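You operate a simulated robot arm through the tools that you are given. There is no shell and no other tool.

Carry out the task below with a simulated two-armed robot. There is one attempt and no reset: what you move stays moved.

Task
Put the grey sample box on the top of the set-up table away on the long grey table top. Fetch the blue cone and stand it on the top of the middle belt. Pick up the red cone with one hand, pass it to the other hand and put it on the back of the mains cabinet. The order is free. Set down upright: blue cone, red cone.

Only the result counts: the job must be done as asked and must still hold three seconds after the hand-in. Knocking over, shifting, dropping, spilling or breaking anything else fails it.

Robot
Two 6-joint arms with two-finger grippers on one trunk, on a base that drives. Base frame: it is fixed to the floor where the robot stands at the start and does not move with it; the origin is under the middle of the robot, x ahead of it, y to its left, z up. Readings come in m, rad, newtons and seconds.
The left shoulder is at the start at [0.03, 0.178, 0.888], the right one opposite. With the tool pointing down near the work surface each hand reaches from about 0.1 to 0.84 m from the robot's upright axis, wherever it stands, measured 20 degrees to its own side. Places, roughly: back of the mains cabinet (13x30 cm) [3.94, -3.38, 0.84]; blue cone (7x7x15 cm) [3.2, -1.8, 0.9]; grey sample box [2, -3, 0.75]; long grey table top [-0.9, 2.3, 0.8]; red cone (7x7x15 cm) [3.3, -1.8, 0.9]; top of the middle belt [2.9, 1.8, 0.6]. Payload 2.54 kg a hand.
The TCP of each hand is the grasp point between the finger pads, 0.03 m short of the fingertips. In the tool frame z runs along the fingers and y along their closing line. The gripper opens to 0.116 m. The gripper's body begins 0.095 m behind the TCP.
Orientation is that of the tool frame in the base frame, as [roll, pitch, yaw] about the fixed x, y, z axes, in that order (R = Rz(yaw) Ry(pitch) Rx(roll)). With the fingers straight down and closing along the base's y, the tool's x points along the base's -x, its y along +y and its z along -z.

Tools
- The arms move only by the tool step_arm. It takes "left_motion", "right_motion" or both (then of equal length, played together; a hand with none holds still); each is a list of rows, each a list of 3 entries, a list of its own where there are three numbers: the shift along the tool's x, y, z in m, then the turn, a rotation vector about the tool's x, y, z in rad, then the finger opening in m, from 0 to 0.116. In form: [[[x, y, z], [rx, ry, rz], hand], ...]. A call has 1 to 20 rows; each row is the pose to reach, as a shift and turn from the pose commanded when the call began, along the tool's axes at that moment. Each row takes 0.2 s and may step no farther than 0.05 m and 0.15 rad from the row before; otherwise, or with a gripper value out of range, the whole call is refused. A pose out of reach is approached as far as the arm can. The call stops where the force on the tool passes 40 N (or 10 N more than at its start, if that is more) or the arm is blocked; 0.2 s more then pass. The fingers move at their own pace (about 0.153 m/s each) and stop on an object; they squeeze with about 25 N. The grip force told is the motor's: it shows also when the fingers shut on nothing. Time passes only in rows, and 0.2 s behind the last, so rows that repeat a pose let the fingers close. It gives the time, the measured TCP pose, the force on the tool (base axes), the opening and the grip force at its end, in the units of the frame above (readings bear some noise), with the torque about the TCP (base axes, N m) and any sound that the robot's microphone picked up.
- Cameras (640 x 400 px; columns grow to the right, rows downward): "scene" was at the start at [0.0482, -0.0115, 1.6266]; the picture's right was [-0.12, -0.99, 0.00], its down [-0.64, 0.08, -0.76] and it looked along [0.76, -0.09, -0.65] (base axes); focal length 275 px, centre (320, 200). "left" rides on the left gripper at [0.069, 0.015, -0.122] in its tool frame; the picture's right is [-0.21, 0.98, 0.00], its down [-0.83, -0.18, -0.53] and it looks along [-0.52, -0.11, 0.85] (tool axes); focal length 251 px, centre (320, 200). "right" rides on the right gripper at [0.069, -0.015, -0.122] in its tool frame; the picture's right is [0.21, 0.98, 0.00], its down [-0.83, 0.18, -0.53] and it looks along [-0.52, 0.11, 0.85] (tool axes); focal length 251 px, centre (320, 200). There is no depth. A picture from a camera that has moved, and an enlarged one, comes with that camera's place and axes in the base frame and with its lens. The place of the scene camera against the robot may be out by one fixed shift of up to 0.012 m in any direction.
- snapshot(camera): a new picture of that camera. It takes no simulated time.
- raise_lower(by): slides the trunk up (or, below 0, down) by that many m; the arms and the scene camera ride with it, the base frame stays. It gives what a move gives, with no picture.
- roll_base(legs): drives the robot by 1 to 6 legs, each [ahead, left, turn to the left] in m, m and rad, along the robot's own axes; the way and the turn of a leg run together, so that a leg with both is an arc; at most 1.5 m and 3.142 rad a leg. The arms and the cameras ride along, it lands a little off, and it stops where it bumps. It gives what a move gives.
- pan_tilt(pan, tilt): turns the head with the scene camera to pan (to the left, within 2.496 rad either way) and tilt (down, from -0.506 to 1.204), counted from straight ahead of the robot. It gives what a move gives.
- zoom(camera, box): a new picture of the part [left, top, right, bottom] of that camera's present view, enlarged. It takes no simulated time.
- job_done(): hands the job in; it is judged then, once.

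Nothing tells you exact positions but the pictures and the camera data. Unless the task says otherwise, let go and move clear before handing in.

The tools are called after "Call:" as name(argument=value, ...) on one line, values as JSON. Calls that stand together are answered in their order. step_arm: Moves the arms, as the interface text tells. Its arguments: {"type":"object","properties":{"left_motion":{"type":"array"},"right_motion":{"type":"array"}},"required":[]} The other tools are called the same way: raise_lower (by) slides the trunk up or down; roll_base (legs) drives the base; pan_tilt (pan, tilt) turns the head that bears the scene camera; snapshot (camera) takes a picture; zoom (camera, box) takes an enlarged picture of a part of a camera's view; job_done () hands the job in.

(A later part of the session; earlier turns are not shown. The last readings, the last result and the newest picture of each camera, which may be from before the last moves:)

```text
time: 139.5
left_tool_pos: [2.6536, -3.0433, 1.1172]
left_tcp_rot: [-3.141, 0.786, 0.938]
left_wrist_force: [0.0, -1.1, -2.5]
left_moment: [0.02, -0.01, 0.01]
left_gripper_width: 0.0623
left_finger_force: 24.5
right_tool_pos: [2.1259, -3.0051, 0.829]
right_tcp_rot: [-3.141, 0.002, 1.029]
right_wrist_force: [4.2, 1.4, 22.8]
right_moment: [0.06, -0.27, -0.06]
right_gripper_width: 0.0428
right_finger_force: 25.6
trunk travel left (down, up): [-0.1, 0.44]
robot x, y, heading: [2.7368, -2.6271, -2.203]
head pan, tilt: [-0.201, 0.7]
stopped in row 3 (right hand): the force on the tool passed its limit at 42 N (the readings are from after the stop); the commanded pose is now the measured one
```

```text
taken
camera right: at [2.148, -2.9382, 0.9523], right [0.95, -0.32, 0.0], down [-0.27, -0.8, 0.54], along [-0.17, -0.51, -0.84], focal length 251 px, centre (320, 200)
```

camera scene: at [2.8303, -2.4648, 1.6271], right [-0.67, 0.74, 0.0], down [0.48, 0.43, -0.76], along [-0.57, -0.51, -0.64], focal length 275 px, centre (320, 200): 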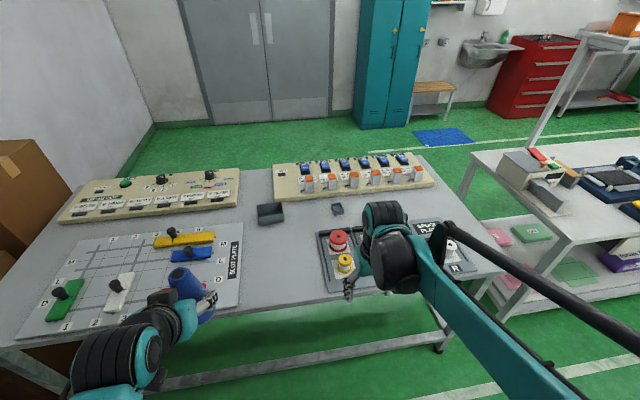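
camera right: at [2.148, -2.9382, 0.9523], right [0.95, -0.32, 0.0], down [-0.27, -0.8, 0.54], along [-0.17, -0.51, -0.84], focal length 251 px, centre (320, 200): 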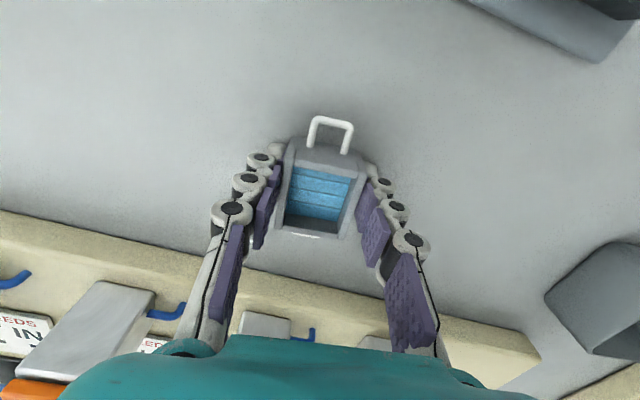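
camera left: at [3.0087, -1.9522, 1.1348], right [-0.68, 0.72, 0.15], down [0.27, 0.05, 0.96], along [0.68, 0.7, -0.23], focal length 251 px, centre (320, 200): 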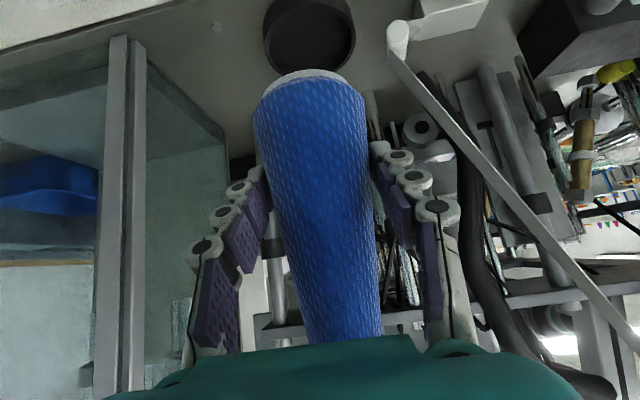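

The fingers touched the table and closed on the box (0.043 m, 25 N). Lifting gently.

Call:
step_arm(right_motion=[[[0, 0, -0.003], [0, 0, 0], 0.02], [[0, 0, -0.006], [0, 0, 0], 0.02], [[0, 0, -0.02], [0, 0, 0], 0.02], [[0, 0, -0.045], [0, 0, 0], 0.02], [[0, 0, -0.085], [0, 0, 0], 0.02], [[0, 0, -0.125], [0, 0, 0], 0.02], [[0, 0, -0.165], [0, 0, 0], 0.02], [[0, 0, -0.2], [0, 0, 0], 0.02]])

Call:
snapshot(camera="right")

Call:
snapshot(camera="scene")

```text
time: 141.3
left_tool_pos: [2.6508, -3.0442, 1.1165]
left_tcp_rot: [3.139, 0.783, 0.939]
left_wrist_force: [1.0, 0.1, -2.8]
left_moment: [-0.03, 0.01, -0.01]
left_gripper_width: 0.0621
left_finger_force: 25.1
right_tool_pos: [2.1248, -3.0054, 1.0275]
right_tcp_rot: [-3.142, 0.003, 1.028]
right_wrist_force: [0.0, 0.1, -0.3]
right_moment: [0.02, -0.02, 0.0]
right_gripper_width: 0.0426
right_finger_force: 25.0
trunk travel left (down, up): [-0.1, 0.44]
robot x, y, heading: [2.7421, -2.6312, -2.206]
head pan, tilt: [-0.201, 0.7]
```

```text
taken
camera right: at [2.1471, -2.9379, 1.1499], right [0.95, -0.32, 0.0], down [-0.27, -0.8, 0.53], along [-0.17, -0.51, -0.84], focal length 251 px, centre (320, 200)
```

right: 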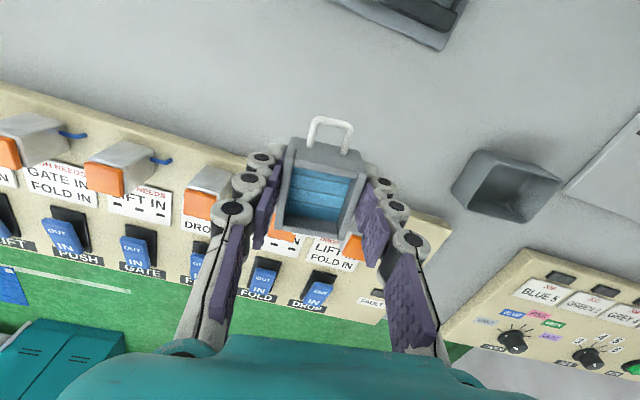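

```text
taken
camera scene: at [2.6863, -2.6618, 1.6271], right [-0.67, 0.74, 0.0], down [0.48, 0.43, -0.77], along [-0.57, -0.51, -0.64], focal length 275 px, centre (320, 200)
```

scene: 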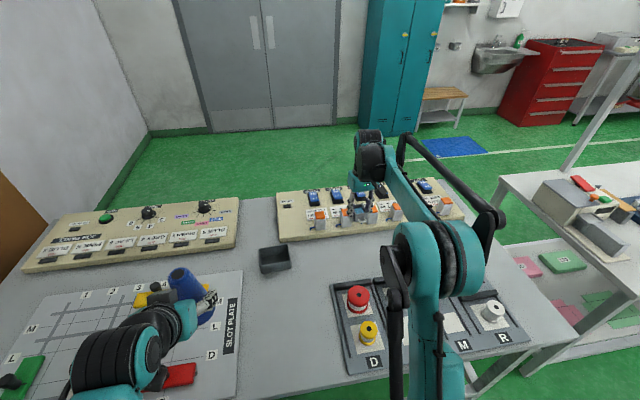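

Box secured. Drawing the right hand in, backing into the corridor and turning around to head out.

Call:
step_arm(right_motion=[[[0.04, 0, -0.01], [0, 0, 0], 0.02], [[0.08, 0, -0.02], [0, 0, 0], 0.02], [[0.12, 0, -0.03], [0, 0, 0], 0.02], [[0.16, 0, -0.04], [0, 0, 0], 0.02], [[0.2, 0, -0.05], [0, 0, 0], 0.02], [[0.24, 0, -0.06], [0, 0, 0], 0.02], [[0.28, 0, -0.07], [0, 0, 0], 0.02]])

Call:
roll_base(legs=[[-0.34, 0, 0], [0, 0, -1.595]])

Call:
pan_tilt(pan=0, tilt=0.5)

Call:
snapshot(camera="scene")

```text
time: 142.9
left_tool_pos: [2.6525, -3.0432, 1.1175]
left_tcp_rot: [3.141, 0.785, 0.938]
left_wrist_force: [0.6, 0.7, -2.5]
left_moment: [0.01, 0.06, 0.0]
left_gripper_width: 0.0624
left_finger_force: 25.0
right_tool_pos: [2.2716, -2.7653, 1.0945]
right_tcp_rot: [-3.139, 0.002, 1.029]
right_wrist_force: [-0.3, 0.6, -0.7]
right_moment: [-0.03, -0.01, 0.02]
right_gripper_width: 0.0431
right_finger_force: 24.7
trunk travel left (down, up): [-0.1, 0.44]
robot x, y, heading: [2.7387, -2.6248, -2.205]
head pan, tilt: [-0.201, 0.7]
```

```text
time: 148.9
left_tool_pos: [2.5224, -2.2653, 1.1161]
left_tcp_rot: [3.14, 0.783, -0.626]
left_wrist_force: [0.0, -1.2, -1.8]
left_moment: [-0.03, -0.02, 0.02]
left_gripper_width: 0.0623
left_finger_force: 25.0
right_tool_pos: [2.7971, -1.8837, 1.0935]
right_tcp_rot: [3.142, -0.001, -0.538]
right_wrist_force: [-0.2, -0.8, -0.4]
right_moment: [0.01, 0.0, 0.01]
right_gripper_width: 0.0427
right_finger_force: 25.1
trunk travel left (down, up): [-0.1, 0.44]
robot x, y, heading: [2.9404, -2.3498, 2.517]
head pan, tilt: [-0.201, 0.7]
```

```text
time: 149.7
left_tool_pos: [2.5215, -2.265, 1.1163]
left_tcp_rot: [3.141, 0.782, -0.626]
left_wrist_force: [0.2, 0.0, -3.2]
left_moment: [-0.01, 0.01, 0.05]
left_gripper_width: 0.0623
left_finger_force: 25.3
right_tool_pos: [2.797, -1.8832, 1.094]
right_tcp_rot: [3.141, 0.0, -0.537]
right_wrist_force: [0.4, 0.5, -0.8]
right_moment: [0.01, -0.05, 0.0]
right_gripper_width: 0.043
right_finger_force: 25.0
trunk travel left (down, up): [-0.1, 0.44]
robot x, y, heading: [2.9407, -2.3512, 2.517]
head pan, tilt: [0.0, 0.499]
```

```text
taken
camera scene: at [2.8841, -2.314, 1.6447], right [0.59, 0.81, 0.0], down [0.39, -0.28, -0.88], along [-0.71, 0.51, -0.48], focal length 275 px, centre (320, 200)
```

scene: 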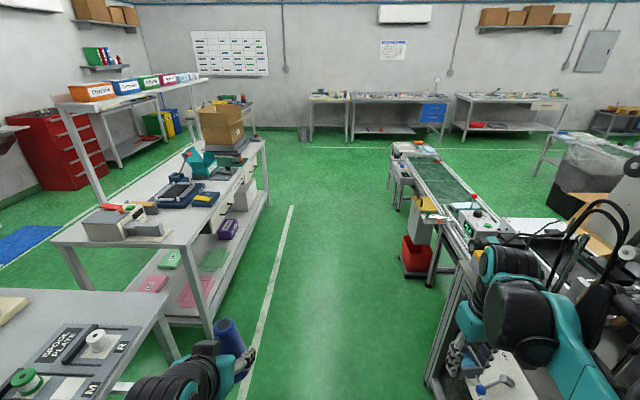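

Both objects are held and the corridor out is clear. Driving back along it in stages.

Call:
roll_base(legs=[[0, 0, -0.04], [1.5, 0, 0], [1.0, 0, 0]])

Call:
snapshot(camera="scene")

```text
time: 162.4
left_tool_pos: [0.5064, -0.7282, 1.1161]
left_tcp_rot: [3.14, 0.782, -0.653]
left_wrist_force: [0.2, -0.5, -1.8]
left_moment: [-0.03, -0.03, 0.05]
left_gripper_width: 0.062
left_finger_force: 24.9
right_tool_pos: [0.7913, -0.3537, 1.0938]
right_tcp_rot: [3.14, 0.0, -0.563]
right_wrist_force: [0.1, 0.3, -0.7]
right_moment: [-0.02, -0.03, 0.05]
right_gripper_width: 0.043
right_finger_force: 24.8
trunk travel left (down, up): [-0.1, 0.44]
robot x, y, heading: [0.9218, -0.825, 2.492]
head pan, tilt: [0.0, 0.499]
```

```text
taken
camera scene: at [0.8664, -0.7868, 1.6448], right [0.61, 0.8, 0.0], down [0.38, -0.29, -0.88], along [-0.7, 0.53, -0.48], focal length 275 px, centre (320, 200)
```

scene: 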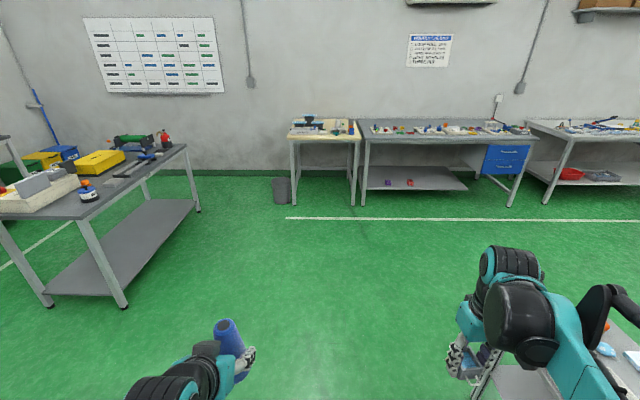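

The long grey table is straight ahead-right, so I'll put the box there first. Driving toward it and looking for a free spot.

Call:
roll_base(legs=[[1.5, 0, 0], [0.4, -0.9, 0]])

Call:
pan_tilt(pan=-0.1, tilt=0.5)

Call:
snapshot(camera="scene")

Call:
zoom(camera="scene", box=[160, 120, 520, 300])

```text
time: 174.6
left_tool_pos: [-0.4822, 1.1361, 1.1155]
left_tcp_rot: [-3.141, 0.783, -0.635]
left_wrist_force: [-0.3, 1.2, -2.8]
left_moment: [0.01, -0.01, 0.0]
left_gripper_width: 0.0618
left_finger_force: 24.6
right_tool_pos: [-0.2022, 1.5155, 1.0943]
right_tcp_rot: [-3.141, 0.001, -0.545]
right_wrist_force: [-0.3, -0.3, -0.3]
right_moment: [-0.02, 0.0, 0.02]
right_gripper_width: 0.0429
right_finger_force: 24.9
trunk travel left (down, up): [-0.1, 0.44]
robot x, y, heading: [-0.0677, 1.0461, 2.51]
head pan, tilt: [0.0, 0.499]
```

```text
time: 175.3
left_tool_pos: [-0.4808, 1.1363, 1.1157]
left_tcp_rot: [3.139, 0.784, -0.636]
left_wrist_force: [-0.3, -0.4, -2.0]
left_moment: [-0.04, 0.0, 0.01]
left_gripper_width: 0.0617
left_finger_force: 24.4
right_tool_pos: [-0.2021, 1.5163, 1.0944]
right_tcp_rot: [3.141, 0.0, -0.546]
right_wrist_force: [0.3, 0.3, -1.3]
right_moment: [-0.01, 0.03, 0.0]
right_gripper_width: 0.0429
right_finger_force: 25.0
trunk travel left (down, up): [-0.1, 0.44]
robot x, y, heading: [-0.0666, 1.0545, 2.504]
head pan, tilt: [-0.099, 0.499]
```

```text
taken
camera scene: at [-0.1144, 1.0906, 1.6448], right [0.67, 0.74, 0.0], down [0.36, -0.32, -0.88], along [-0.65, 0.59, -0.48], focal length 275 px, centre (320, 200)
```

scene: 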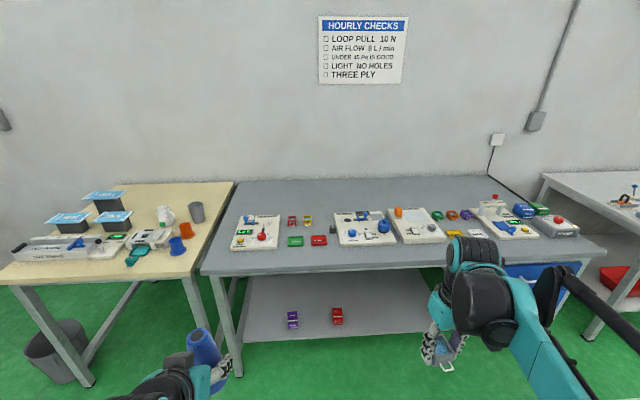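

```text
1.78 times, centred on (340, 210) of scene
camera zoom: at [-0.1144, 1.0906, 1.6448], right [0.67, 0.74, 0.0], down [0.36, -0.32, -0.88], along [-0.65, 0.59, -0.48], focal length 490 px, centre (284, 182)
```

zoom: 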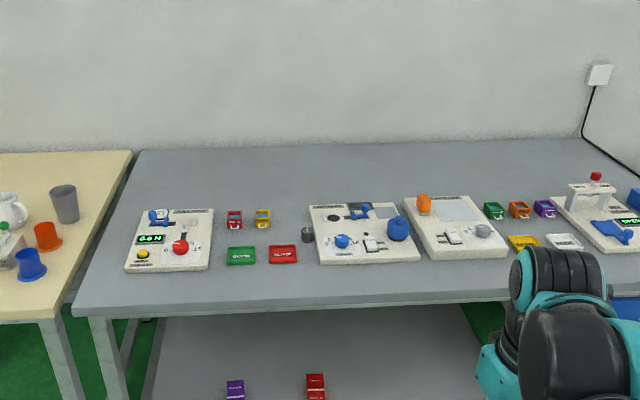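

There's a free strip along the table's front edge in front of the trays, about 12.7 cm deep. I'll aim for about (-0.81, 1.82) there and drive 0.4 m closer.

Call:
roll_base(legs=[[0.4, 0.05, -0.025]])

Call:
pan_tilt(pan=-0.1, tilt=0.8)

Call:
snapshot(camera="scene")

Call:
snapshot(camera="right")

```text
time: 177.8
left_tool_pos: [-0.8288, 1.3466, 1.1163]
left_tcp_rot: [3.14, 0.781, -0.659]
left_wrist_force: [-0.2, 0.1, -2.0]
left_moment: [-0.01, -0.02, 0.04]
left_gripper_width: 0.0617
left_finger_force: 25.1
right_tool_pos: [-0.5384, 1.7186, 1.0927]
right_tcp_rot: [-3.141, 0.001, -0.572]
right_wrist_force: [-0.7, -0.6, -0.7]
right_moment: [-0.04, -0.01, 0.0]
right_gripper_width: 0.0427
right_finger_force: 25.0
trunk travel left (down, up): [-0.1, 0.44]
robot x, y, heading: [-0.4132, 1.2499, 2.484]
head pan, tilt: [-0.099, 0.499]
```

```text
time: 178.6
left_tool_pos: [-0.8264, 1.3468, 1.1164]
left_tcp_rot: [3.14, 0.782, -0.659]
left_wrist_force: [0.8, 0.3, -2.0]
left_moment: [-0.04, -0.01, 0.02]
left_gripper_width: 0.062
left_finger_force: 24.9
right_tool_pos: [-0.5391, 1.7196, 1.0935]
right_tcp_rot: [3.14, 0.0, -0.57]
right_wrist_force: [-0.2, 0.2, -0.6]
right_moment: [0.0, 0.01, 0.0]
right_gripper_width: 0.0428
right_finger_force: 24.9
trunk travel left (down, up): [-0.1, 0.44]
robot x, y, heading: [-0.4103, 1.248, 2.487]
head pan, tilt: [-0.099, 0.799]
```

```text
taken
camera scene: at [-0.4537, 1.2848, 1.6189], right [0.69, 0.73, 0.0], down [0.52, -0.49, -0.7], along [-0.51, 0.48, -0.72], focal length 275 px, centre (320, 200)
```

scene: 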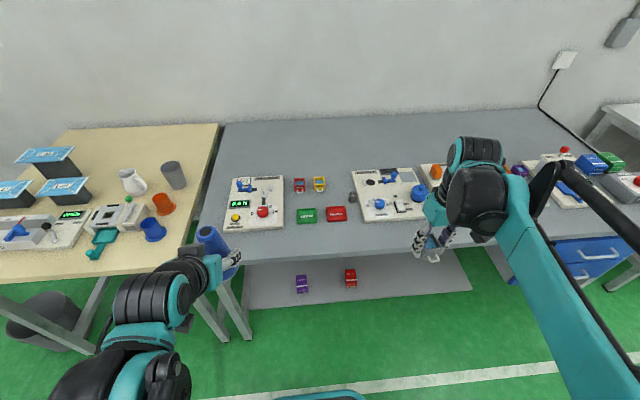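

```text
taken
camera right: at [-0.4725, 1.6948, 1.2172], right [-0.35, -0.94, 0.0], down [-0.79, 0.29, 0.53], along [-0.5, 0.19, -0.85], focal length 251 px, centre (320, 200)
```

right: 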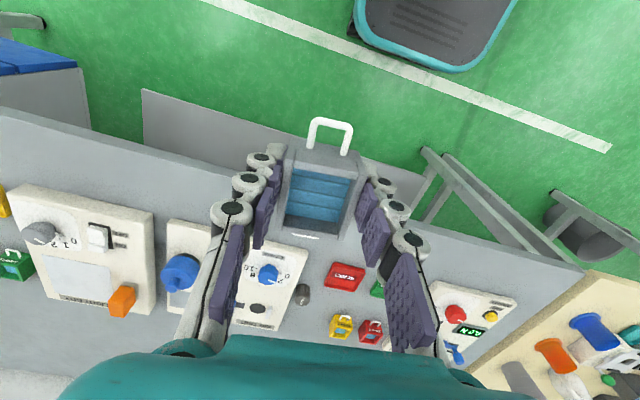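

I'll zoom in on the target strip to pin the edge and chip positions before moving over it.

Call:
zoom(camera="scene", box=[220, 160, 440, 280])

Call:
zoom(camera="right", box=[160, 100, 480, 320])

```text
2.91 times, centred on (330, 220) of scene
camera zoom: at [-0.4537, 1.2848, 1.6189], right [0.69, 0.73, 0.0], down [0.52, -0.49, -0.7], along [-0.51, 0.48, -0.72], focal length 801 px, centre (291, 142)
```

zoom: 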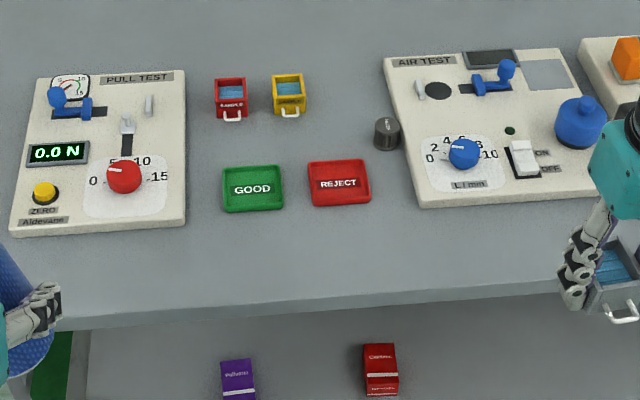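

```text
1.82 times, centred on (320, 210) of right
camera zoom: at [-0.4725, 1.6948, 1.2172], right [-0.35, -0.94, 0.0], down [-0.79, 0.29, 0.53], along [-0.5, 0.19, -0.85], focal length 457 px, centre (320, 182)
```

zoom: 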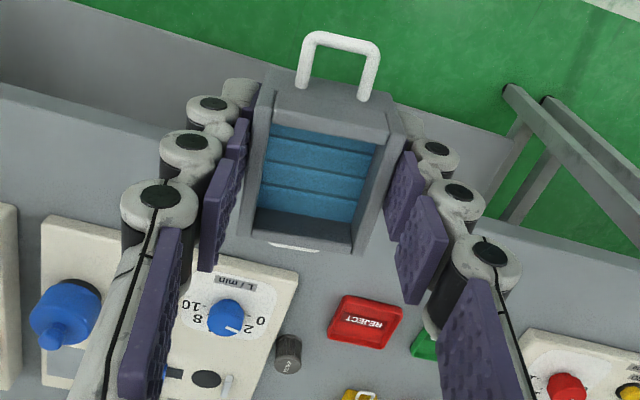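

The table edge is at s≈-1.655 and the trays begin at -1.81, so there's 15 cm of free strip; target (-0.813, 1.782). Moving the box over it and partway down.

Call:
step_arm(right_motion=[[[-0.044, 0.0158, 0], [0, 0, 0.016], 0.02], [[-0.088, 0.0316, 0], [0, 0, 0.032], 0.02], [[-0.132, 0.0474, 0], [0, 0, 0.048], 0.02], [[-0.176, 0.0632, 0], [0, 0, 0.064], 0.02], [[-0.22, 0.079, 0.01], [0, 0, 0.08], 0.02], [[-0.2645, 0.095, 0.02], [0, 0, 0.095], 0.02], [[-0.2645, 0.095, 0.06], [0, 0, 0.095], 0.02], [[-0.2645, 0.095, 0.1], [0, 0, 0.095], 0.02], [[-0.2645, 0.095, 0.14], [0, 0, 0.095], 0.02], [[-0.2645, 0.095, 0.18], [0, 0, 0.095], 0.02], [[-0.2645, 0.095, 0.2], [0, 0, 0.095], 0.02]])

Call:
snapshot(camera="right")

Call:
zoom(camera="scene", box=[220, 160, 440, 280])

```text
time: 181.0
left_tool_pos: [-0.8272, 1.3479, 1.1169]
left_tcp_rot: [3.141, 0.783, -0.661]
left_wrist_force: [0.9, 0.4, -3.4]
left_moment: [-0.02, -0.04, -0.02]
left_gripper_width: 0.0619
left_finger_force: 25.0
right_tool_pos: [-0.812, 1.7825, 0.8932]
right_tcp_rot: [3.141, 0.0, -0.666]
right_wrist_force: [-0.6, 0.9, -0.8]
right_moment: [0.01, 0.01, 0.02]
right_gripper_width: 0.0427
right_finger_force: 24.9
trunk travel left (down, up): [-0.1, 0.44]
robot x, y, heading: [-0.4131, 1.2524, 2.48]
head pan, tilt: [-0.099, 0.799]
```

```text
taken
camera right: at [-0.7476, 1.7523, 1.0158], right [-0.43, -0.9, 0.0], down [-0.76, 0.37, 0.53], along [-0.48, 0.23, -0.85], focal length 251 px, centre (320, 200)
```

right: 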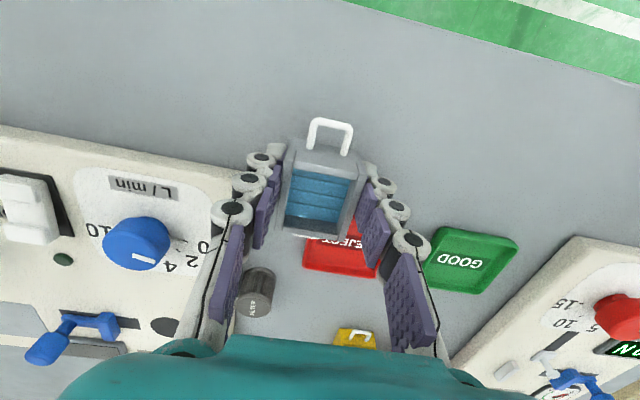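

```text
2.91 times, centred on (330, 220) of scene
camera zoom: at [-0.4537, 1.2849, 1.6188], right [0.69, 0.73, 0.0], down [0.52, -0.49, -0.7], along [-0.51, 0.48, -0.72], focal length 801 px, centre (291, 142)
```

zoom: 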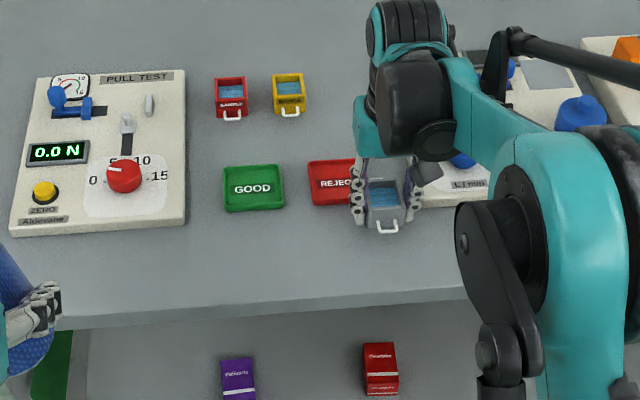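

The box is over the free strip with about 3 cm clearance to the trays. Descending to just above the surface.

Call:
step_arm(right_motion=[[[0, 0, 0.02], [0, 0, 0], 0.02], [[0, 0, 0.035], [0, 0, 0], 0.02], [[0, 0, 0.048], [0, 0, 0], 0.02], [[0, 0, 0.052], [0, 0, 0], 0.02]])

Call:
snapshot(camera="right")

```text
time: 181.5
left_tool_pos: [-0.8258, 1.3455, 1.1183]
left_tcp_rot: [3.14, 0.784, -0.661]
left_wrist_force: [-0.1, 0.2, -1.7]
left_moment: [-0.02, -0.03, 0.03]
left_gripper_width: 0.0615
left_finger_force: 24.3
right_tool_pos: [-0.8117, 1.7823, 0.8698]
right_tcp_rot: [-3.141, 0.001, -0.667]
right_wrist_force: [4.6, -5.5, 16.4]
right_moment: [-0.24, -0.17, -0.03]
right_gripper_width: 0.0431
right_finger_force: 25.1
trunk travel left (down, up): [-0.1, 0.44]
robot x, y, heading: [-0.41, 1.251, 2.483]
head pan, tilt: [-0.099, 0.799]
stopped in row 2 (right hand): the force on the tool passed its limit at 62 N (the readings are from after the stop); the commanded pose is now the measured one
```

```text
taken
camera right: at [-0.7482, 1.7515, 0.9923], right [-0.44, -0.9, 0.0], down [-0.76, 0.37, 0.54], along [-0.48, 0.23, -0.84], focal length 251 px, centre (320, 200)
```

right: 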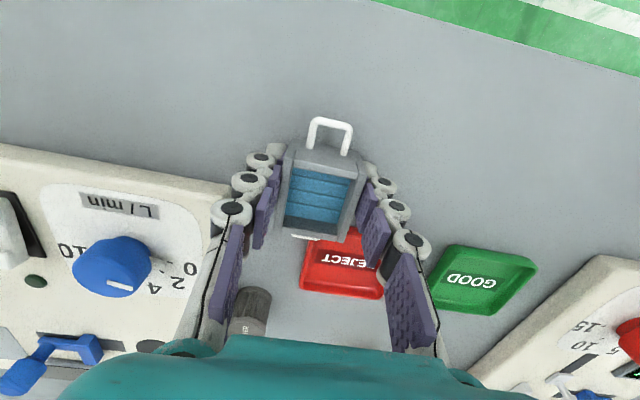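

Contact came earlier than expected (TCP 0.870), so the table is higher, about 0.835, and the strip's middle lies about 2.5 cm closer to me. I'll lift, shift back, and lower gently.

Call:
step_arm(right_motion=[[[0, 0, -0.01], [0, 0, 0], 0.02], [[0, 0, -0.02], [0, 0, 0], 0.02], [[0.015, 0, -0.02], [0, 0, 0], 0.02], [[0.025, 0, -0.02], [0, 0, 0], 0.02], [[0.025, 0, -0.012], [0, 0, 0], 0.02], [[0.025, 0, -0.008], [0, 0, 0], 0.02]])

Call:
snapshot(camera="right")

Call:
zoom(camera="scene", box=[280, 180, 400, 260])

```text
time: 182.9
left_tool_pos: [-0.8279, 1.3468, 1.117]
left_tcp_rot: [3.14, 0.783, -0.658]
left_wrist_force: [-0.2, -0.4, -2.2]
left_moment: [-0.03, -0.02, 0.05]
left_gripper_width: 0.0615
left_finger_force: 25.3
right_tool_pos: [-0.793, 1.7691, 0.8752]
right_tcp_rot: [-3.141, 0.004, -0.666]
right_wrist_force: [-0.2, -0.5, -0.9]
right_moment: [-0.01, 0.03, -0.02]
right_gripper_width: 0.0428
right_finger_force: 24.9
trunk travel left (down, up): [-0.1, 0.44]
robot x, y, heading: [-0.4106, 1.2551, 2.484]
head pan, tilt: [-0.099, 0.799]
```

```text
taken
camera right: at [-0.7297, 1.7376, 0.9983], right [-0.43, -0.9, 0.0], down [-0.76, 0.37, 0.54], along [-0.48, 0.23, -0.84], focal length 251 px, centre (320, 200)
```

right: 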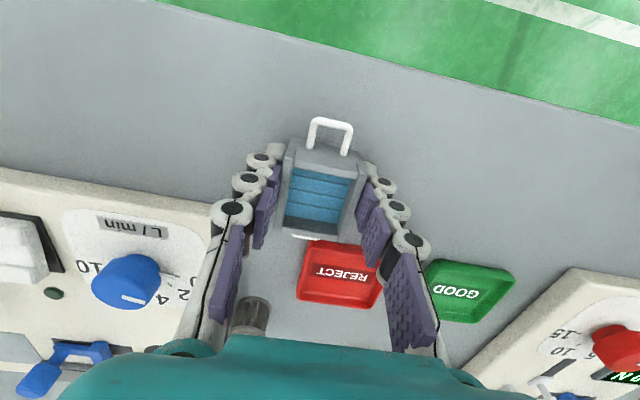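

```text
5.00 times, centred on (340, 220) of scene
camera zoom: at [-0.4538, 1.2849, 1.6188], right [0.69, 0.73, 0.0], down [0.52, -0.49, -0.7], along [-0.51, 0.48, -0.72], focal length 1377 px, centre (220, 100)
```

zoom: 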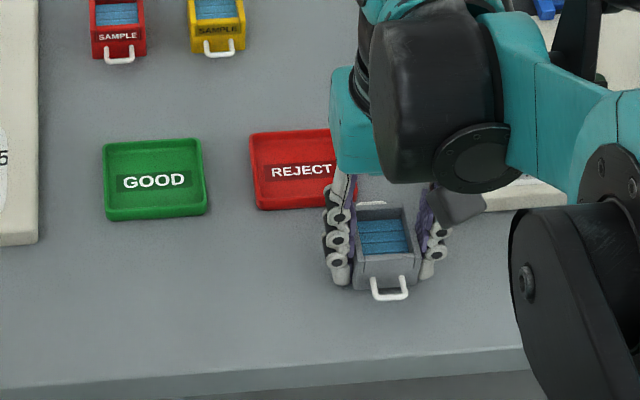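

Clear of the trays now with room all round. Lowering in small steps.

Call:
step_arm(right_motion=[[[0, 0, 0.002], [0, 0, 0], 0.02], [[0, 0, 0.004], [0, 0, 0], 0.02]])

```text
time: 183.5
left_tool_pos: [-0.8271, 1.346, 1.1173]
left_tcp_rot: [3.14, 0.783, -0.66]
left_wrist_force: [0.0, -0.2, -1.5]
left_moment: [0.02, 0.01, -0.01]
left_gripper_width: 0.0615
left_finger_force: 25.2
right_tool_pos: [-0.794, 1.7681, 0.8718]
right_tcp_rot: [3.14, 0.002, -0.667]
right_wrist_force: [-0.7, -0.3, -0.6]
right_moment: [0.03, 0.01, 0.0]
right_gripper_width: 0.0433
right_finger_force: 24.2
trunk travel left (down, up): [-0.1, 0.44]
robot x, y, heading: [-0.4117, 1.2526, 2.483]
head pan, tilt: [-0.099, 0.799]
```

Call:
step_arm(right_motion=[[[0, 0, 0.002], [0, 0, 0], 0.02], [[0, 0, 0.003], [0, 0, 0], 0.02]])

```text
time: 184.1
left_tool_pos: [-0.8275, 1.3464, 1.116]
left_tcp_rot: [3.14, 0.785, -0.661]
left_wrist_force: [0.1, -0.6, -3.2]
left_moment: [0.05, -0.02, 0.0]
left_gripper_width: 0.062
left_finger_force: 25.2
right_tool_pos: [-0.7935, 1.7666, 0.8698]
right_tcp_rot: [3.141, 0.002, -0.668]
right_wrist_force: [-2.1, 1.1, 10.0]
right_moment: [0.0, 0.04, 0.03]
right_gripper_width: 0.0429
right_finger_force: 24.8
trunk travel left (down, up): [-0.1, 0.44]
robot x, y, heading: [-0.4126, 1.2499, 2.481]
head pan, tilt: [-0.099, 0.799]
```

Firm contact at the same height, so it's on the table. Releasing and raising.

Call:
step_arm(right_motion=[[[0, 0, -0.001], [0, 0, 0], 0.035], [[0, 0, -0.001], [0, 0, 0], 0.06], [[0, 0, -0.001], [0, 0, 0], 0.07], [[0, 0, -0.001], [0, 0, 0], 0.07], [[0, 0, -0.02], [0, 0, 0], 0.07], [[0, 0, -0.06], [0, 0, 0], 0.07], [[0, 0, -0.1], [0, 0, 0], 0.07], [[0, 0, -0.14], [0, 0, 0], 0.07], [[0.03, 0, -0.18], [0, 0, 0], 0.07], [[0.07, 0, -0.2], [0, 0, 0], 0.07], [[0.11, 0, -0.2], [0, 0, 0], 0.07], [[0.15, 0, -0.2], [0, 0, 0], 0.07]])

Call:
snapshot(camera="right")

Call:
zoom(camera="scene", box=[220, 160, 440, 280])

```text
time: 186.7
left_tool_pos: [-0.8269, 1.3456, 1.1176]
left_tcp_rot: [3.14, 0.783, -0.659]
left_wrist_force: [0.7, 0.2, -2.8]
left_moment: [-0.01, -0.01, 0.01]
left_gripper_width: 0.0617
left_finger_force: 25.1
right_tool_pos: [-0.6729, 1.6721, 1.0686]
right_tcp_rot: [-3.141, 0.004, -0.666]
right_wrist_force: [0.1, 0.5, 0.3]
right_moment: [-0.01, 0.01, 0.04]
right_gripper_width: 0.0701
right_finger_force: 0.0
trunk travel left (down, up): [-0.1, 0.44]
robot x, y, heading: [-0.413, 1.2458, 2.479]
head pan, tilt: [-0.099, 0.799]
```

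```text
taken
camera right: at [-0.6092, 1.6414, 1.1904], right [-0.43, -0.9, 0.0], down [-0.76, 0.37, 0.54], along [-0.48, 0.23, -0.84], focal length 251 px, centre (320, 200)
```

right: 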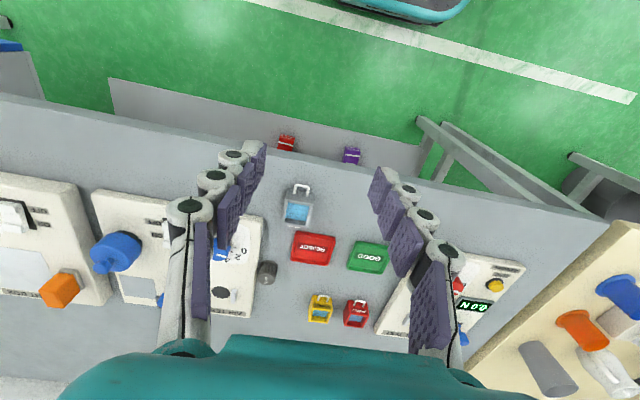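

```text
2.91 times, centred on (330, 220) of scene
camera zoom: at [-0.4524, 1.2837, 1.6189], right [0.69, 0.73, 0.0], down [0.52, -0.49, -0.7], along [-0.51, 0.48, -0.72], focal length 801 px, centre (291, 142)
```

zoom: 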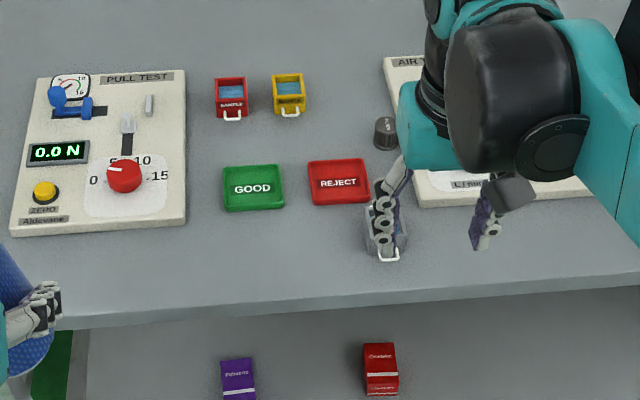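

The grey box sits on the long table with everything around it undisturbed. Now backing off and heading for the middle belt with the blue cone.

Call:
roll_base(legs=[[-0.4, 0, 0], [0, 0, -1.575], [1.2, -0.3, 0]])

Call:
pan_tilt(pan=-0.5, tilt=0.5)

Call:
snapshot(camera="scene")

Call:
zoom(camera="scene", box=[200, 100, 500, 260])

```text
time: 198.8
left_tool_pos: [0.9329, 2.216, 1.1168]
left_tcp_rot: [3.14, 0.782, -2.207]
left_wrist_force: [0.3, -0.3, -2.6]
left_moment: [-0.02, 0.02, -0.02]
left_gripper_width: 0.0616
left_finger_force: 24.6
right_tool_pos: [1.261, 2.07, 1.0672]
right_tcp_rot: [3.141, 0.004, -2.212]
right_wrist_force: [-0.2, 0.7, -0.3]
right_moment: [0.04, -0.01, 0.01]
right_gripper_width: 0.07
right_finger_force: 0.1
trunk travel left (down, up): [-0.1, 0.44]
robot x, y, heading: [0.8412, 1.798, 0.939]
head pan, tilt: [-0.099, 0.799]
```

```text
time: 199.6
left_tool_pos: [0.9297, 2.2165, 1.1175]
left_tcp_rot: [3.141, 0.783, -2.207]
left_wrist_force: [0.0, 0.5, -2.1]
left_moment: [0.02, 0.03, 0.01]
left_gripper_width: 0.0616
left_finger_force: 25.1
right_tool_pos: [1.2617, 2.0711, 1.0669]
right_tcp_rot: [3.141, 0.003, -2.214]
right_wrist_force: [-0.1, 0.0, -0.3]
right_moment: [0.02, 0.0, 0.04]
right_gripper_width: 0.07
right_finger_force: 0.1
trunk travel left (down, up): [-0.1, 0.44]
robot x, y, heading: [0.8439, 1.7954, 0.94]
head pan, tilt: [-0.499, 0.499]
```

```text
taken
camera scene: at [0.9021, 1.8121, 1.6447], right [0.42, -0.91, 0.0], down [-0.43, -0.2, -0.88], along [0.8, 0.37, -0.48], focal length 275 px, centre (320, 200)
```

scene: 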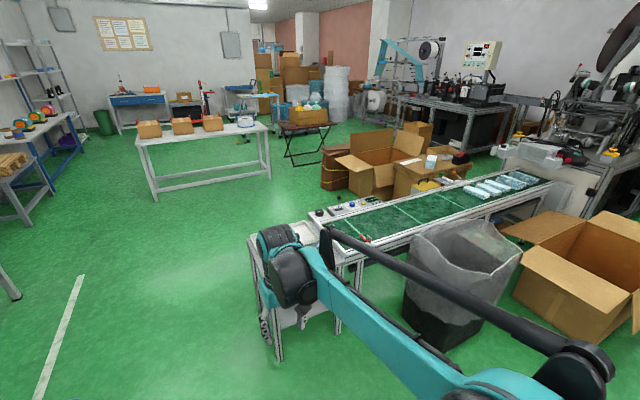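

```text
2.13 times, centred on (350, 180) of scene
camera zoom: at [0.9021, 1.8121, 1.6447], right [0.42, -0.91, 0.0], down [-0.43, -0.2, -0.88], along [0.8, 0.37, -0.48], focal length 587 px, centre (256, 243)
```

zoom: 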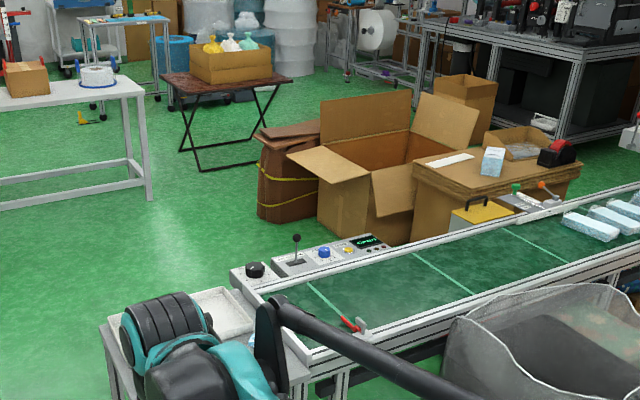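

The belt is empty left of the masks. A bin and carton block its front, but the back side is open, so I'll go around the left end and approach from behind near the belt's middle.

Call:
roll_base(legs=[[1.0, 0.33, -0.035], [1.0, 0, 0]])

Call:
pan_tilt(pan=-1.5, tilt=0.5)

Call:
snapshot(camera="scene")

```text
time: 209.9
left_tool_pos: [1.9336, 4.0021, 1.1168]
left_tcp_rot: [3.14, 0.781, -2.247]
left_wrist_force: [-0.3, 1.0, -1.9]
left_moment: [-0.05, 0.02, 0.01]
left_gripper_width: 0.0615
left_finger_force: 25.2
right_tool_pos: [2.2582, 3.8439, 1.0664]
right_tcp_rot: [-3.141, 0.003, -2.251]
right_wrist_force: [0.3, -0.9, -1.1]
right_moment: [-0.02, 0.01, 0.01]
right_gripper_width: 0.0699
right_finger_force: 0.1
trunk travel left (down, up): [-0.1, 0.44]
robot x, y, heading: [1.8291, 3.5873, 0.893]
head pan, tilt: [-0.499, 0.499]
```

```text
time: 211.2
left_tool_pos: [1.9326, 4.0026, 1.117]
left_tcp_rot: [3.14, 0.782, -2.247]
left_wrist_force: [0.5, 0.4, -2.1]
left_moment: [0.0, -0.04, 0.0]
left_gripper_width: 0.061
left_finger_force: 25.6
right_tool_pos: [2.2579, 3.8434, 1.0678]
right_tcp_rot: [-3.14, 0.002, -2.253]
right_wrist_force: [-0.1, -0.1, 0.0]
right_moment: [0.01, 0.02, 0.03]
right_gripper_width: 0.0703
right_finger_force: 0.1
trunk travel left (down, up): [-0.1, 0.44]
robot x, y, heading: [1.8314, 3.59, 0.898]
head pan, tilt: [-1.499, 0.499]
```

```text
taken
camera scene: at [1.8797, 3.5124, 1.6448], right [-0.57, -0.82, 0.0], down [-0.39, 0.27, -0.88], along [0.72, -0.5, -0.48], focal length 275 px, centre (320, 200)
```

scene: 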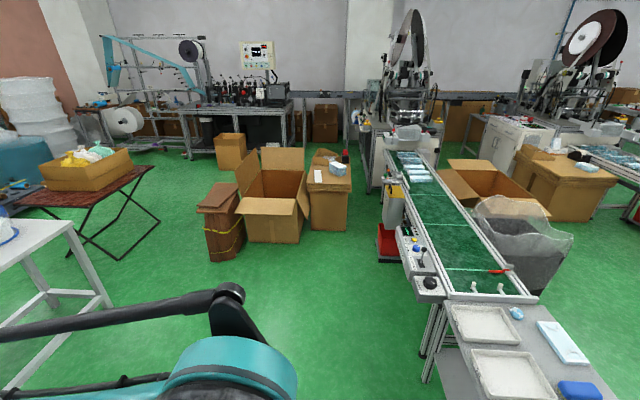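

The back of the belt is clear between its control panel (ends s≈0.8) and the yellow box further on. I'll turn to face the belt and strafe along to s≈0.9.

Call:
roll_base(legs=[[0, 0, -3.134], [0, 1.3, 0]])

Call:
pan_tilt(pan=0.2, tilt=0.75)

Call:
snapshot(camera="scene")

```text
time: 225.1
left_tool_pos: [2.735, 2.3627, 1.1165]
left_tcp_rot: [-3.141, 0.782, 0.896]
left_wrist_force: [1.5, -0.6, -2.5]
left_moment: [0.01, -0.03, -0.04]
left_gripper_width: 0.0617
left_finger_force: 25.1
right_tool_pos: [2.4107, 2.5193, 1.0684]
right_tcp_rot: [3.141, 0.005, 0.889]
right_wrist_force: [0.2, -0.3, -1.0]
right_moment: [0.02, -0.01, 0.01]
right_gripper_width: 0.0699
right_finger_force: 0.1
trunk travel left (down, up): [-0.1, 0.44]
robot x, y, heading: [2.8395, 2.7772, -2.247]
head pan, tilt: [-1.499, 0.499]
```

```text
time: 226.8
left_tool_pos: [2.7327, 2.361, 1.1167]
left_tcp_rot: [3.139, 0.783, 0.896]
left_wrist_force: [-0.1, -0.2, -3.0]
left_moment: [0.0, -0.01, 0.03]
left_gripper_width: 0.0613
left_finger_force: 24.6
right_tool_pos: [2.4109, 2.5193, 1.0665]
right_tcp_rot: [-3.141, 0.004, 0.891]
right_wrist_force: [-0.2, -0.5, 0.6]
right_moment: [0.0, 0.01, -0.04]
right_gripper_width: 0.0703
right_finger_force: 0.1
trunk travel left (down, up): [-0.1, 0.44]
robot x, y, heading: [2.839, 2.7708, -2.247]
head pan, tilt: [0.201, 0.75]
```

```text
taken
camera scene: at [2.8128, 2.7233, 1.6228], right [-0.89, 0.46, 0.0], down [0.31, 0.61, -0.73], along [-0.33, -0.65, -0.68], focal length 275 px, centre (320, 200)
```

scene: 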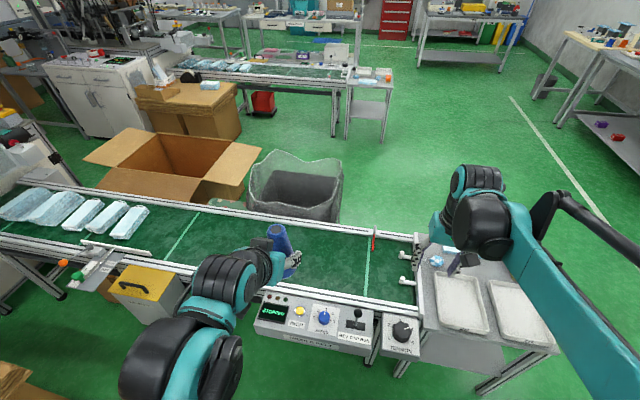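

I'm beside the belt's clear middle. I'll strafe another 0.3 m, lower the trunk fully for a better low reach, and check.

Call:
roll_base(legs=[[0, 0.3, 0.01]])

Call:
raise_lower(by=-0.1)

Call:
snapshot(camera="scene")

Call:
snapshot(camera="left")

Call:
snapshot(camera="right")

```text
time: 228.9
left_tool_pos: [2.9773, 2.1715, 1.1174]
left_tcp_rot: [3.141, 0.783, 0.907]
left_wrist_force: [1.0, -1.1, -2.4]
left_moment: [0.02, 0.0, -0.03]
left_gripper_width: 0.0611
left_finger_force: 24.7
right_tool_pos: [2.6511, 2.3264, 1.0674]
right_tcp_rot: [-3.14, 0.001, 0.899]
right_wrist_force: [-0.1, -0.4, 0.6]
right_moment: [0.02, 0.0, 0.05]
right_gripper_width: 0.0699
right_finger_force: 0.1
trunk travel left (down, up): [-0.1, 0.44]
robot x, y, heading: [3.0748, 2.5879, -2.233]
head pan, tilt: [0.201, 0.75]
```

```text
time: 230.2
left_tool_pos: [2.9759, 2.172, 1.0172]
left_tcp_rot: [3.14, 0.783, 0.902]
left_wrist_force: [0.0, 0.3, -2.6]
left_moment: [0.01, -0.01, 0.03]
left_gripper_width: 0.0613
left_finger_force: 24.7
right_tool_pos: [2.6497, 2.3279, 0.967]
right_tcp_rot: [3.141, 0.004, 0.9]
right_wrist_force: [1.1, 0.0, 0.5]
right_moment: [0.0, -0.01, -0.01]
right_gripper_width: 0.0699
right_finger_force: 0.0
trunk travel left (down, up): [0.0, 0.54]
robot x, y, heading: [3.0739, 2.5826, -2.238]
head pan, tilt: [0.201, 0.75]
```

```text
taken
camera scene: at [3.0517, 2.5343, 1.523], right [-0.89, 0.45, 0.0], down [0.31, 0.61, -0.73], along [-0.33, -0.65, -0.68], focal length 275 px, centre (320, 200)
```

scene: 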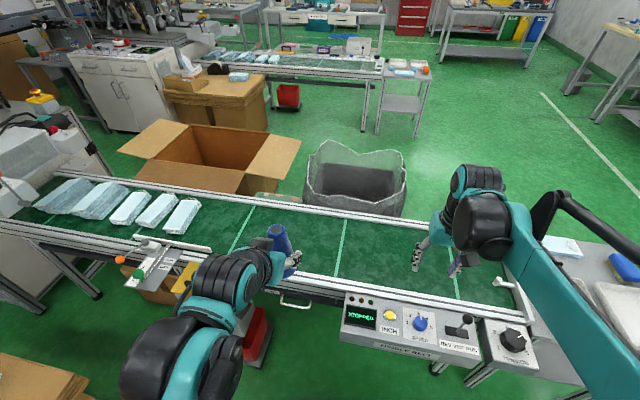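

```text
taken
camera left: at [3.0719, 2.2683, 1.0547], right [0.67, -0.72, 0.15], down [-0.27, -0.05, 0.96], along [-0.69, -0.69, -0.23], focal length 251 px, centre (320, 200)
```

left: 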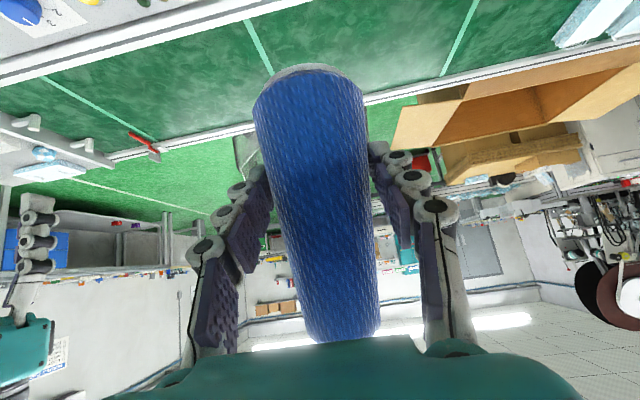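

```text
taken
camera right: at [2.6817, 2.3916, 1.0901], right [0.9, -0.44, 0.0], down [-0.37, -0.76, 0.54], along [-0.24, -0.48, -0.84], focal length 251 px, centre (320, 200)
```

right: 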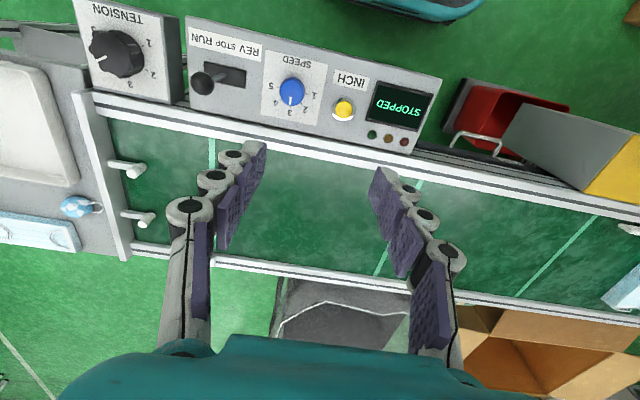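

The belt shows "STOPPED" and its surface at s≈1.0, n≈3.19 is free. I'll bring the blue cone over that spot, ending about 0.15 m above the belt.

Call:
step_arm(left_motion=[[[-0.0122, 0, 0.0437], [0, 0, 0], 0.035], [[-0.0244, 0, 0.0873], [0, 0, 0], 0.035], [[-0.0367, 0, 0.131], [0, 0, 0], 0.035], [[-0.0489, 0, 0.1747], [0, 0, 0], 0.035], [[-0.0611, 0, 0.2183], [0, 0, 0], 0.035], [[-0.0733, 0, 0.262], [0, 0, 0], 0.035], [[-0.0856, 0, 0.3057], [0, 0, 0], 0.035], [[-0.0978, 0, 0.3493], [0, 0, 0], 0.035], [[-0.11, 0, 0.393], [0, 0, 0], 0.035]])

Call:
snapshot(camera="scene")

Call:
snapshot(camera="right")

Call:
snapshot(camera="left")

```text
time: 232.2
left_tool_pos: [2.7596, 1.8928, 0.8147]
left_tcp_rot: [3.138, 0.781, 0.905]
left_wrist_force: [0.0, -0.4, -2.4]
left_moment: [0.02, 0.03, 0.02]
left_gripper_width: 0.0615
left_finger_force: 25.1
right_tool_pos: [2.6504, 2.3258, 0.9666]
right_tcp_rot: [3.141, 0.004, 0.9]
right_wrist_force: [-0.2, -0.5, 1.0]
right_moment: [0.04, -0.03, 0.03]
right_gripper_width: 0.0699
right_finger_force: 0.1
trunk travel left (down, up): [0.0, 0.54]
robot x, y, heading: [3.0759, 2.5867, -2.237]
head pan, tilt: [0.201, 0.75]
```

```text
taken
camera scene: at [3.0508, 2.5329, 1.5227], right [-0.89, 0.45, 0.0], down [0.31, 0.61, -0.73], along [-0.33, -0.65, -0.68], focal length 275 px, centre (320, 200)
```

scene: 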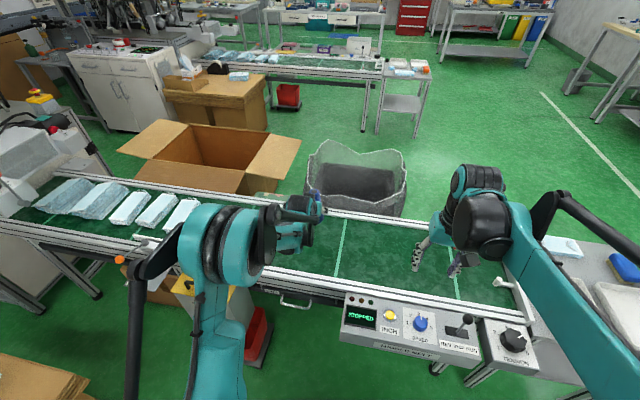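

```text
taken
camera right: at [2.681, 2.3905, 1.0895], right [0.9, -0.44, 0.0], down [-0.37, -0.76, 0.54], along [-0.24, -0.48, -0.84], focal length 251 px, centre (320, 200)
```

right: 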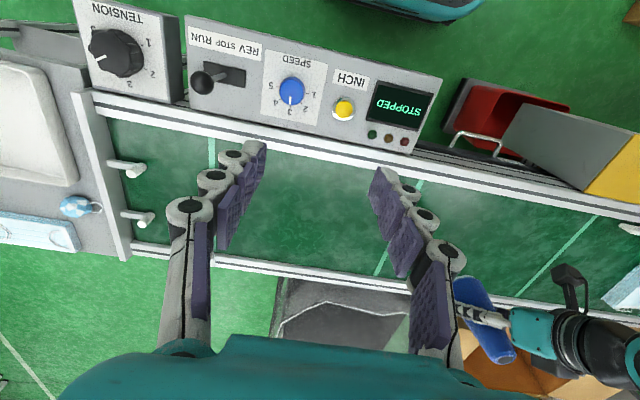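

```text
taken
camera left: at [2.8544, 1.9886, 0.8518], right [0.67, -0.72, 0.15], down [-0.27, -0.05, 0.96], along [-0.69, -0.69, -0.23], focal length 251 px, centre (320, 200)
```

left: 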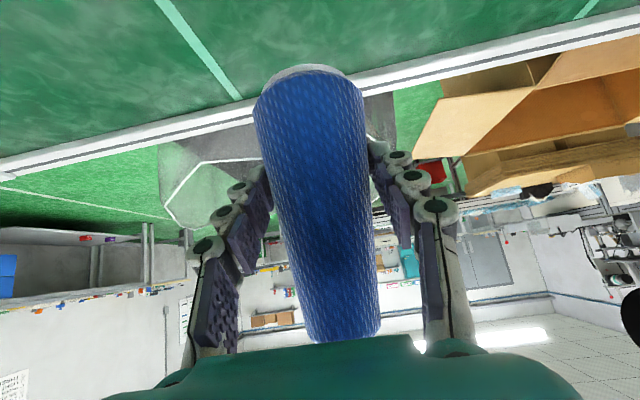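

The cone is right over the belt's middle. Lowering straight down to just above the belt.

Call:
step_arm(left_motion=[[[0.02, 0, 0.02], [0, 0, 0], 0.035], [[0.04, 0, 0.04], [0, 0, 0], 0.035], [[0.057, 0, 0.057], [0, 0, 0], 0.035]])

Call:
snapshot(camera="left")

Call:
snapshot(camera="right")

```text
time: 233.0
left_tool_pos: [2.7566, 1.892, 0.7352]
left_tcp_rot: [3.14, 0.782, 0.903]
left_wrist_force: [-0.7, -0.3, -1.9]
left_moment: [0.03, 0.0, -0.01]
left_gripper_width: 0.0612
left_finger_force: 25.1
right_tool_pos: [2.6499, 2.3257, 0.9669]
right_tcp_rot: [-3.141, 0.002, 0.898]
right_wrist_force: [-0.3, 0.4, -0.1]
right_moment: [-0.01, -0.01, -0.01]
right_gripper_width: 0.07
right_finger_force: 0.0
trunk travel left (down, up): [0.0, 0.54]
robot x, y, heading: [3.078, 2.5883, -2.238]
head pan, tilt: [0.201, 0.75]
```

```text
taken
camera left: at [2.8525, 1.9887, 0.7737], right [0.67, -0.72, 0.15], down [-0.27, -0.05, 0.96], along [-0.69, -0.69, -0.23], focal length 251 px, centre (320, 200)
```

left: 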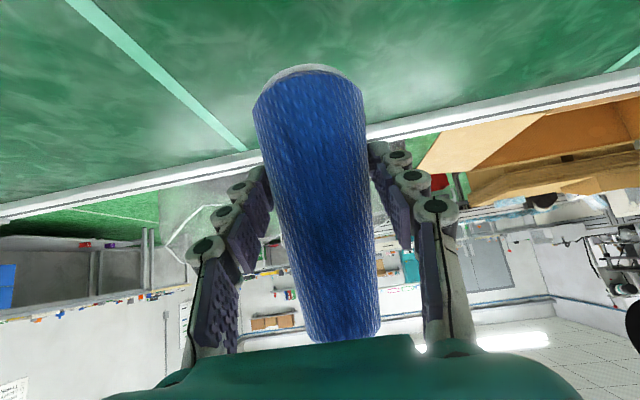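

```text
taken
camera right: at [2.6814, 2.3911, 1.0897], right [0.9, -0.44, 0.0], down [-0.37, -0.76, 0.54], along [-0.24, -0.48, -0.84], focal length 251 px, centre (320, 200)
```

right: 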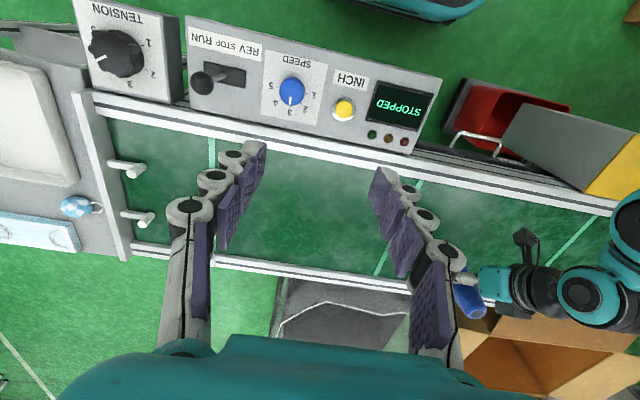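

Two views put the belt surface at about z 0.62, so about 6 cm of TCP travel remains. Lowering most of it, then in fine steps.

Call:
step_arm(left_motion=[[[0.012, 0, 0.012], [0, 0, 0], 0.035], [[0.022, 0, 0.022], [0, 0, 0], 0.035], [[0.03, 0, 0.03], [0, 0, 0], 0.035]])

Call:
snapshot(camera="left")

```text
time: 233.8
left_tool_pos: [2.7566, 1.8931, 0.6941]
left_tcp_rot: [3.14, 0.782, 0.905]
left_wrist_force: [-0.3, -1.0, -2.3]
left_moment: [0.0, 0.01, 0.0]
left_gripper_width: 0.0614
left_finger_force: 25.4
right_tool_pos: [2.6502, 2.327, 0.9666]
right_tcp_rot: [-3.14, 0.004, 0.9]
right_wrist_force: [0.3, -0.2, 0.4]
right_moment: [0.0, 0.01, 0.0]
right_gripper_width: 0.0697
right_finger_force: 0.1
trunk travel left (down, up): [0.0, 0.54]
robot x, y, heading: [3.0778, 2.5859, -2.235]
head pan, tilt: [0.201, 0.75]
```

```text
taken
camera left: at [2.8529, 1.9889, 0.7315], right [0.67, -0.72, 0.15], down [-0.27, -0.05, 0.96], along [-0.69, -0.69, -0.23], focal length 251 px, centre (320, 200)
```

left: 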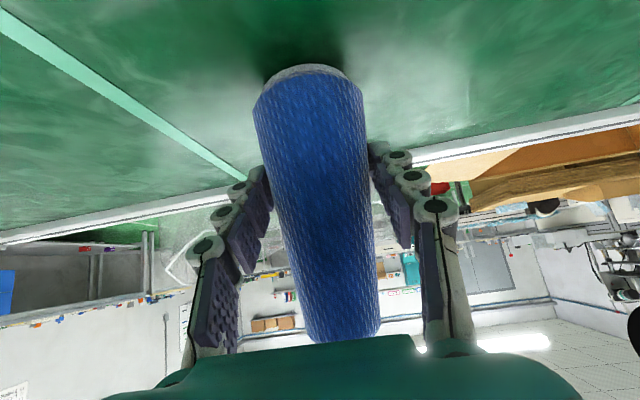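

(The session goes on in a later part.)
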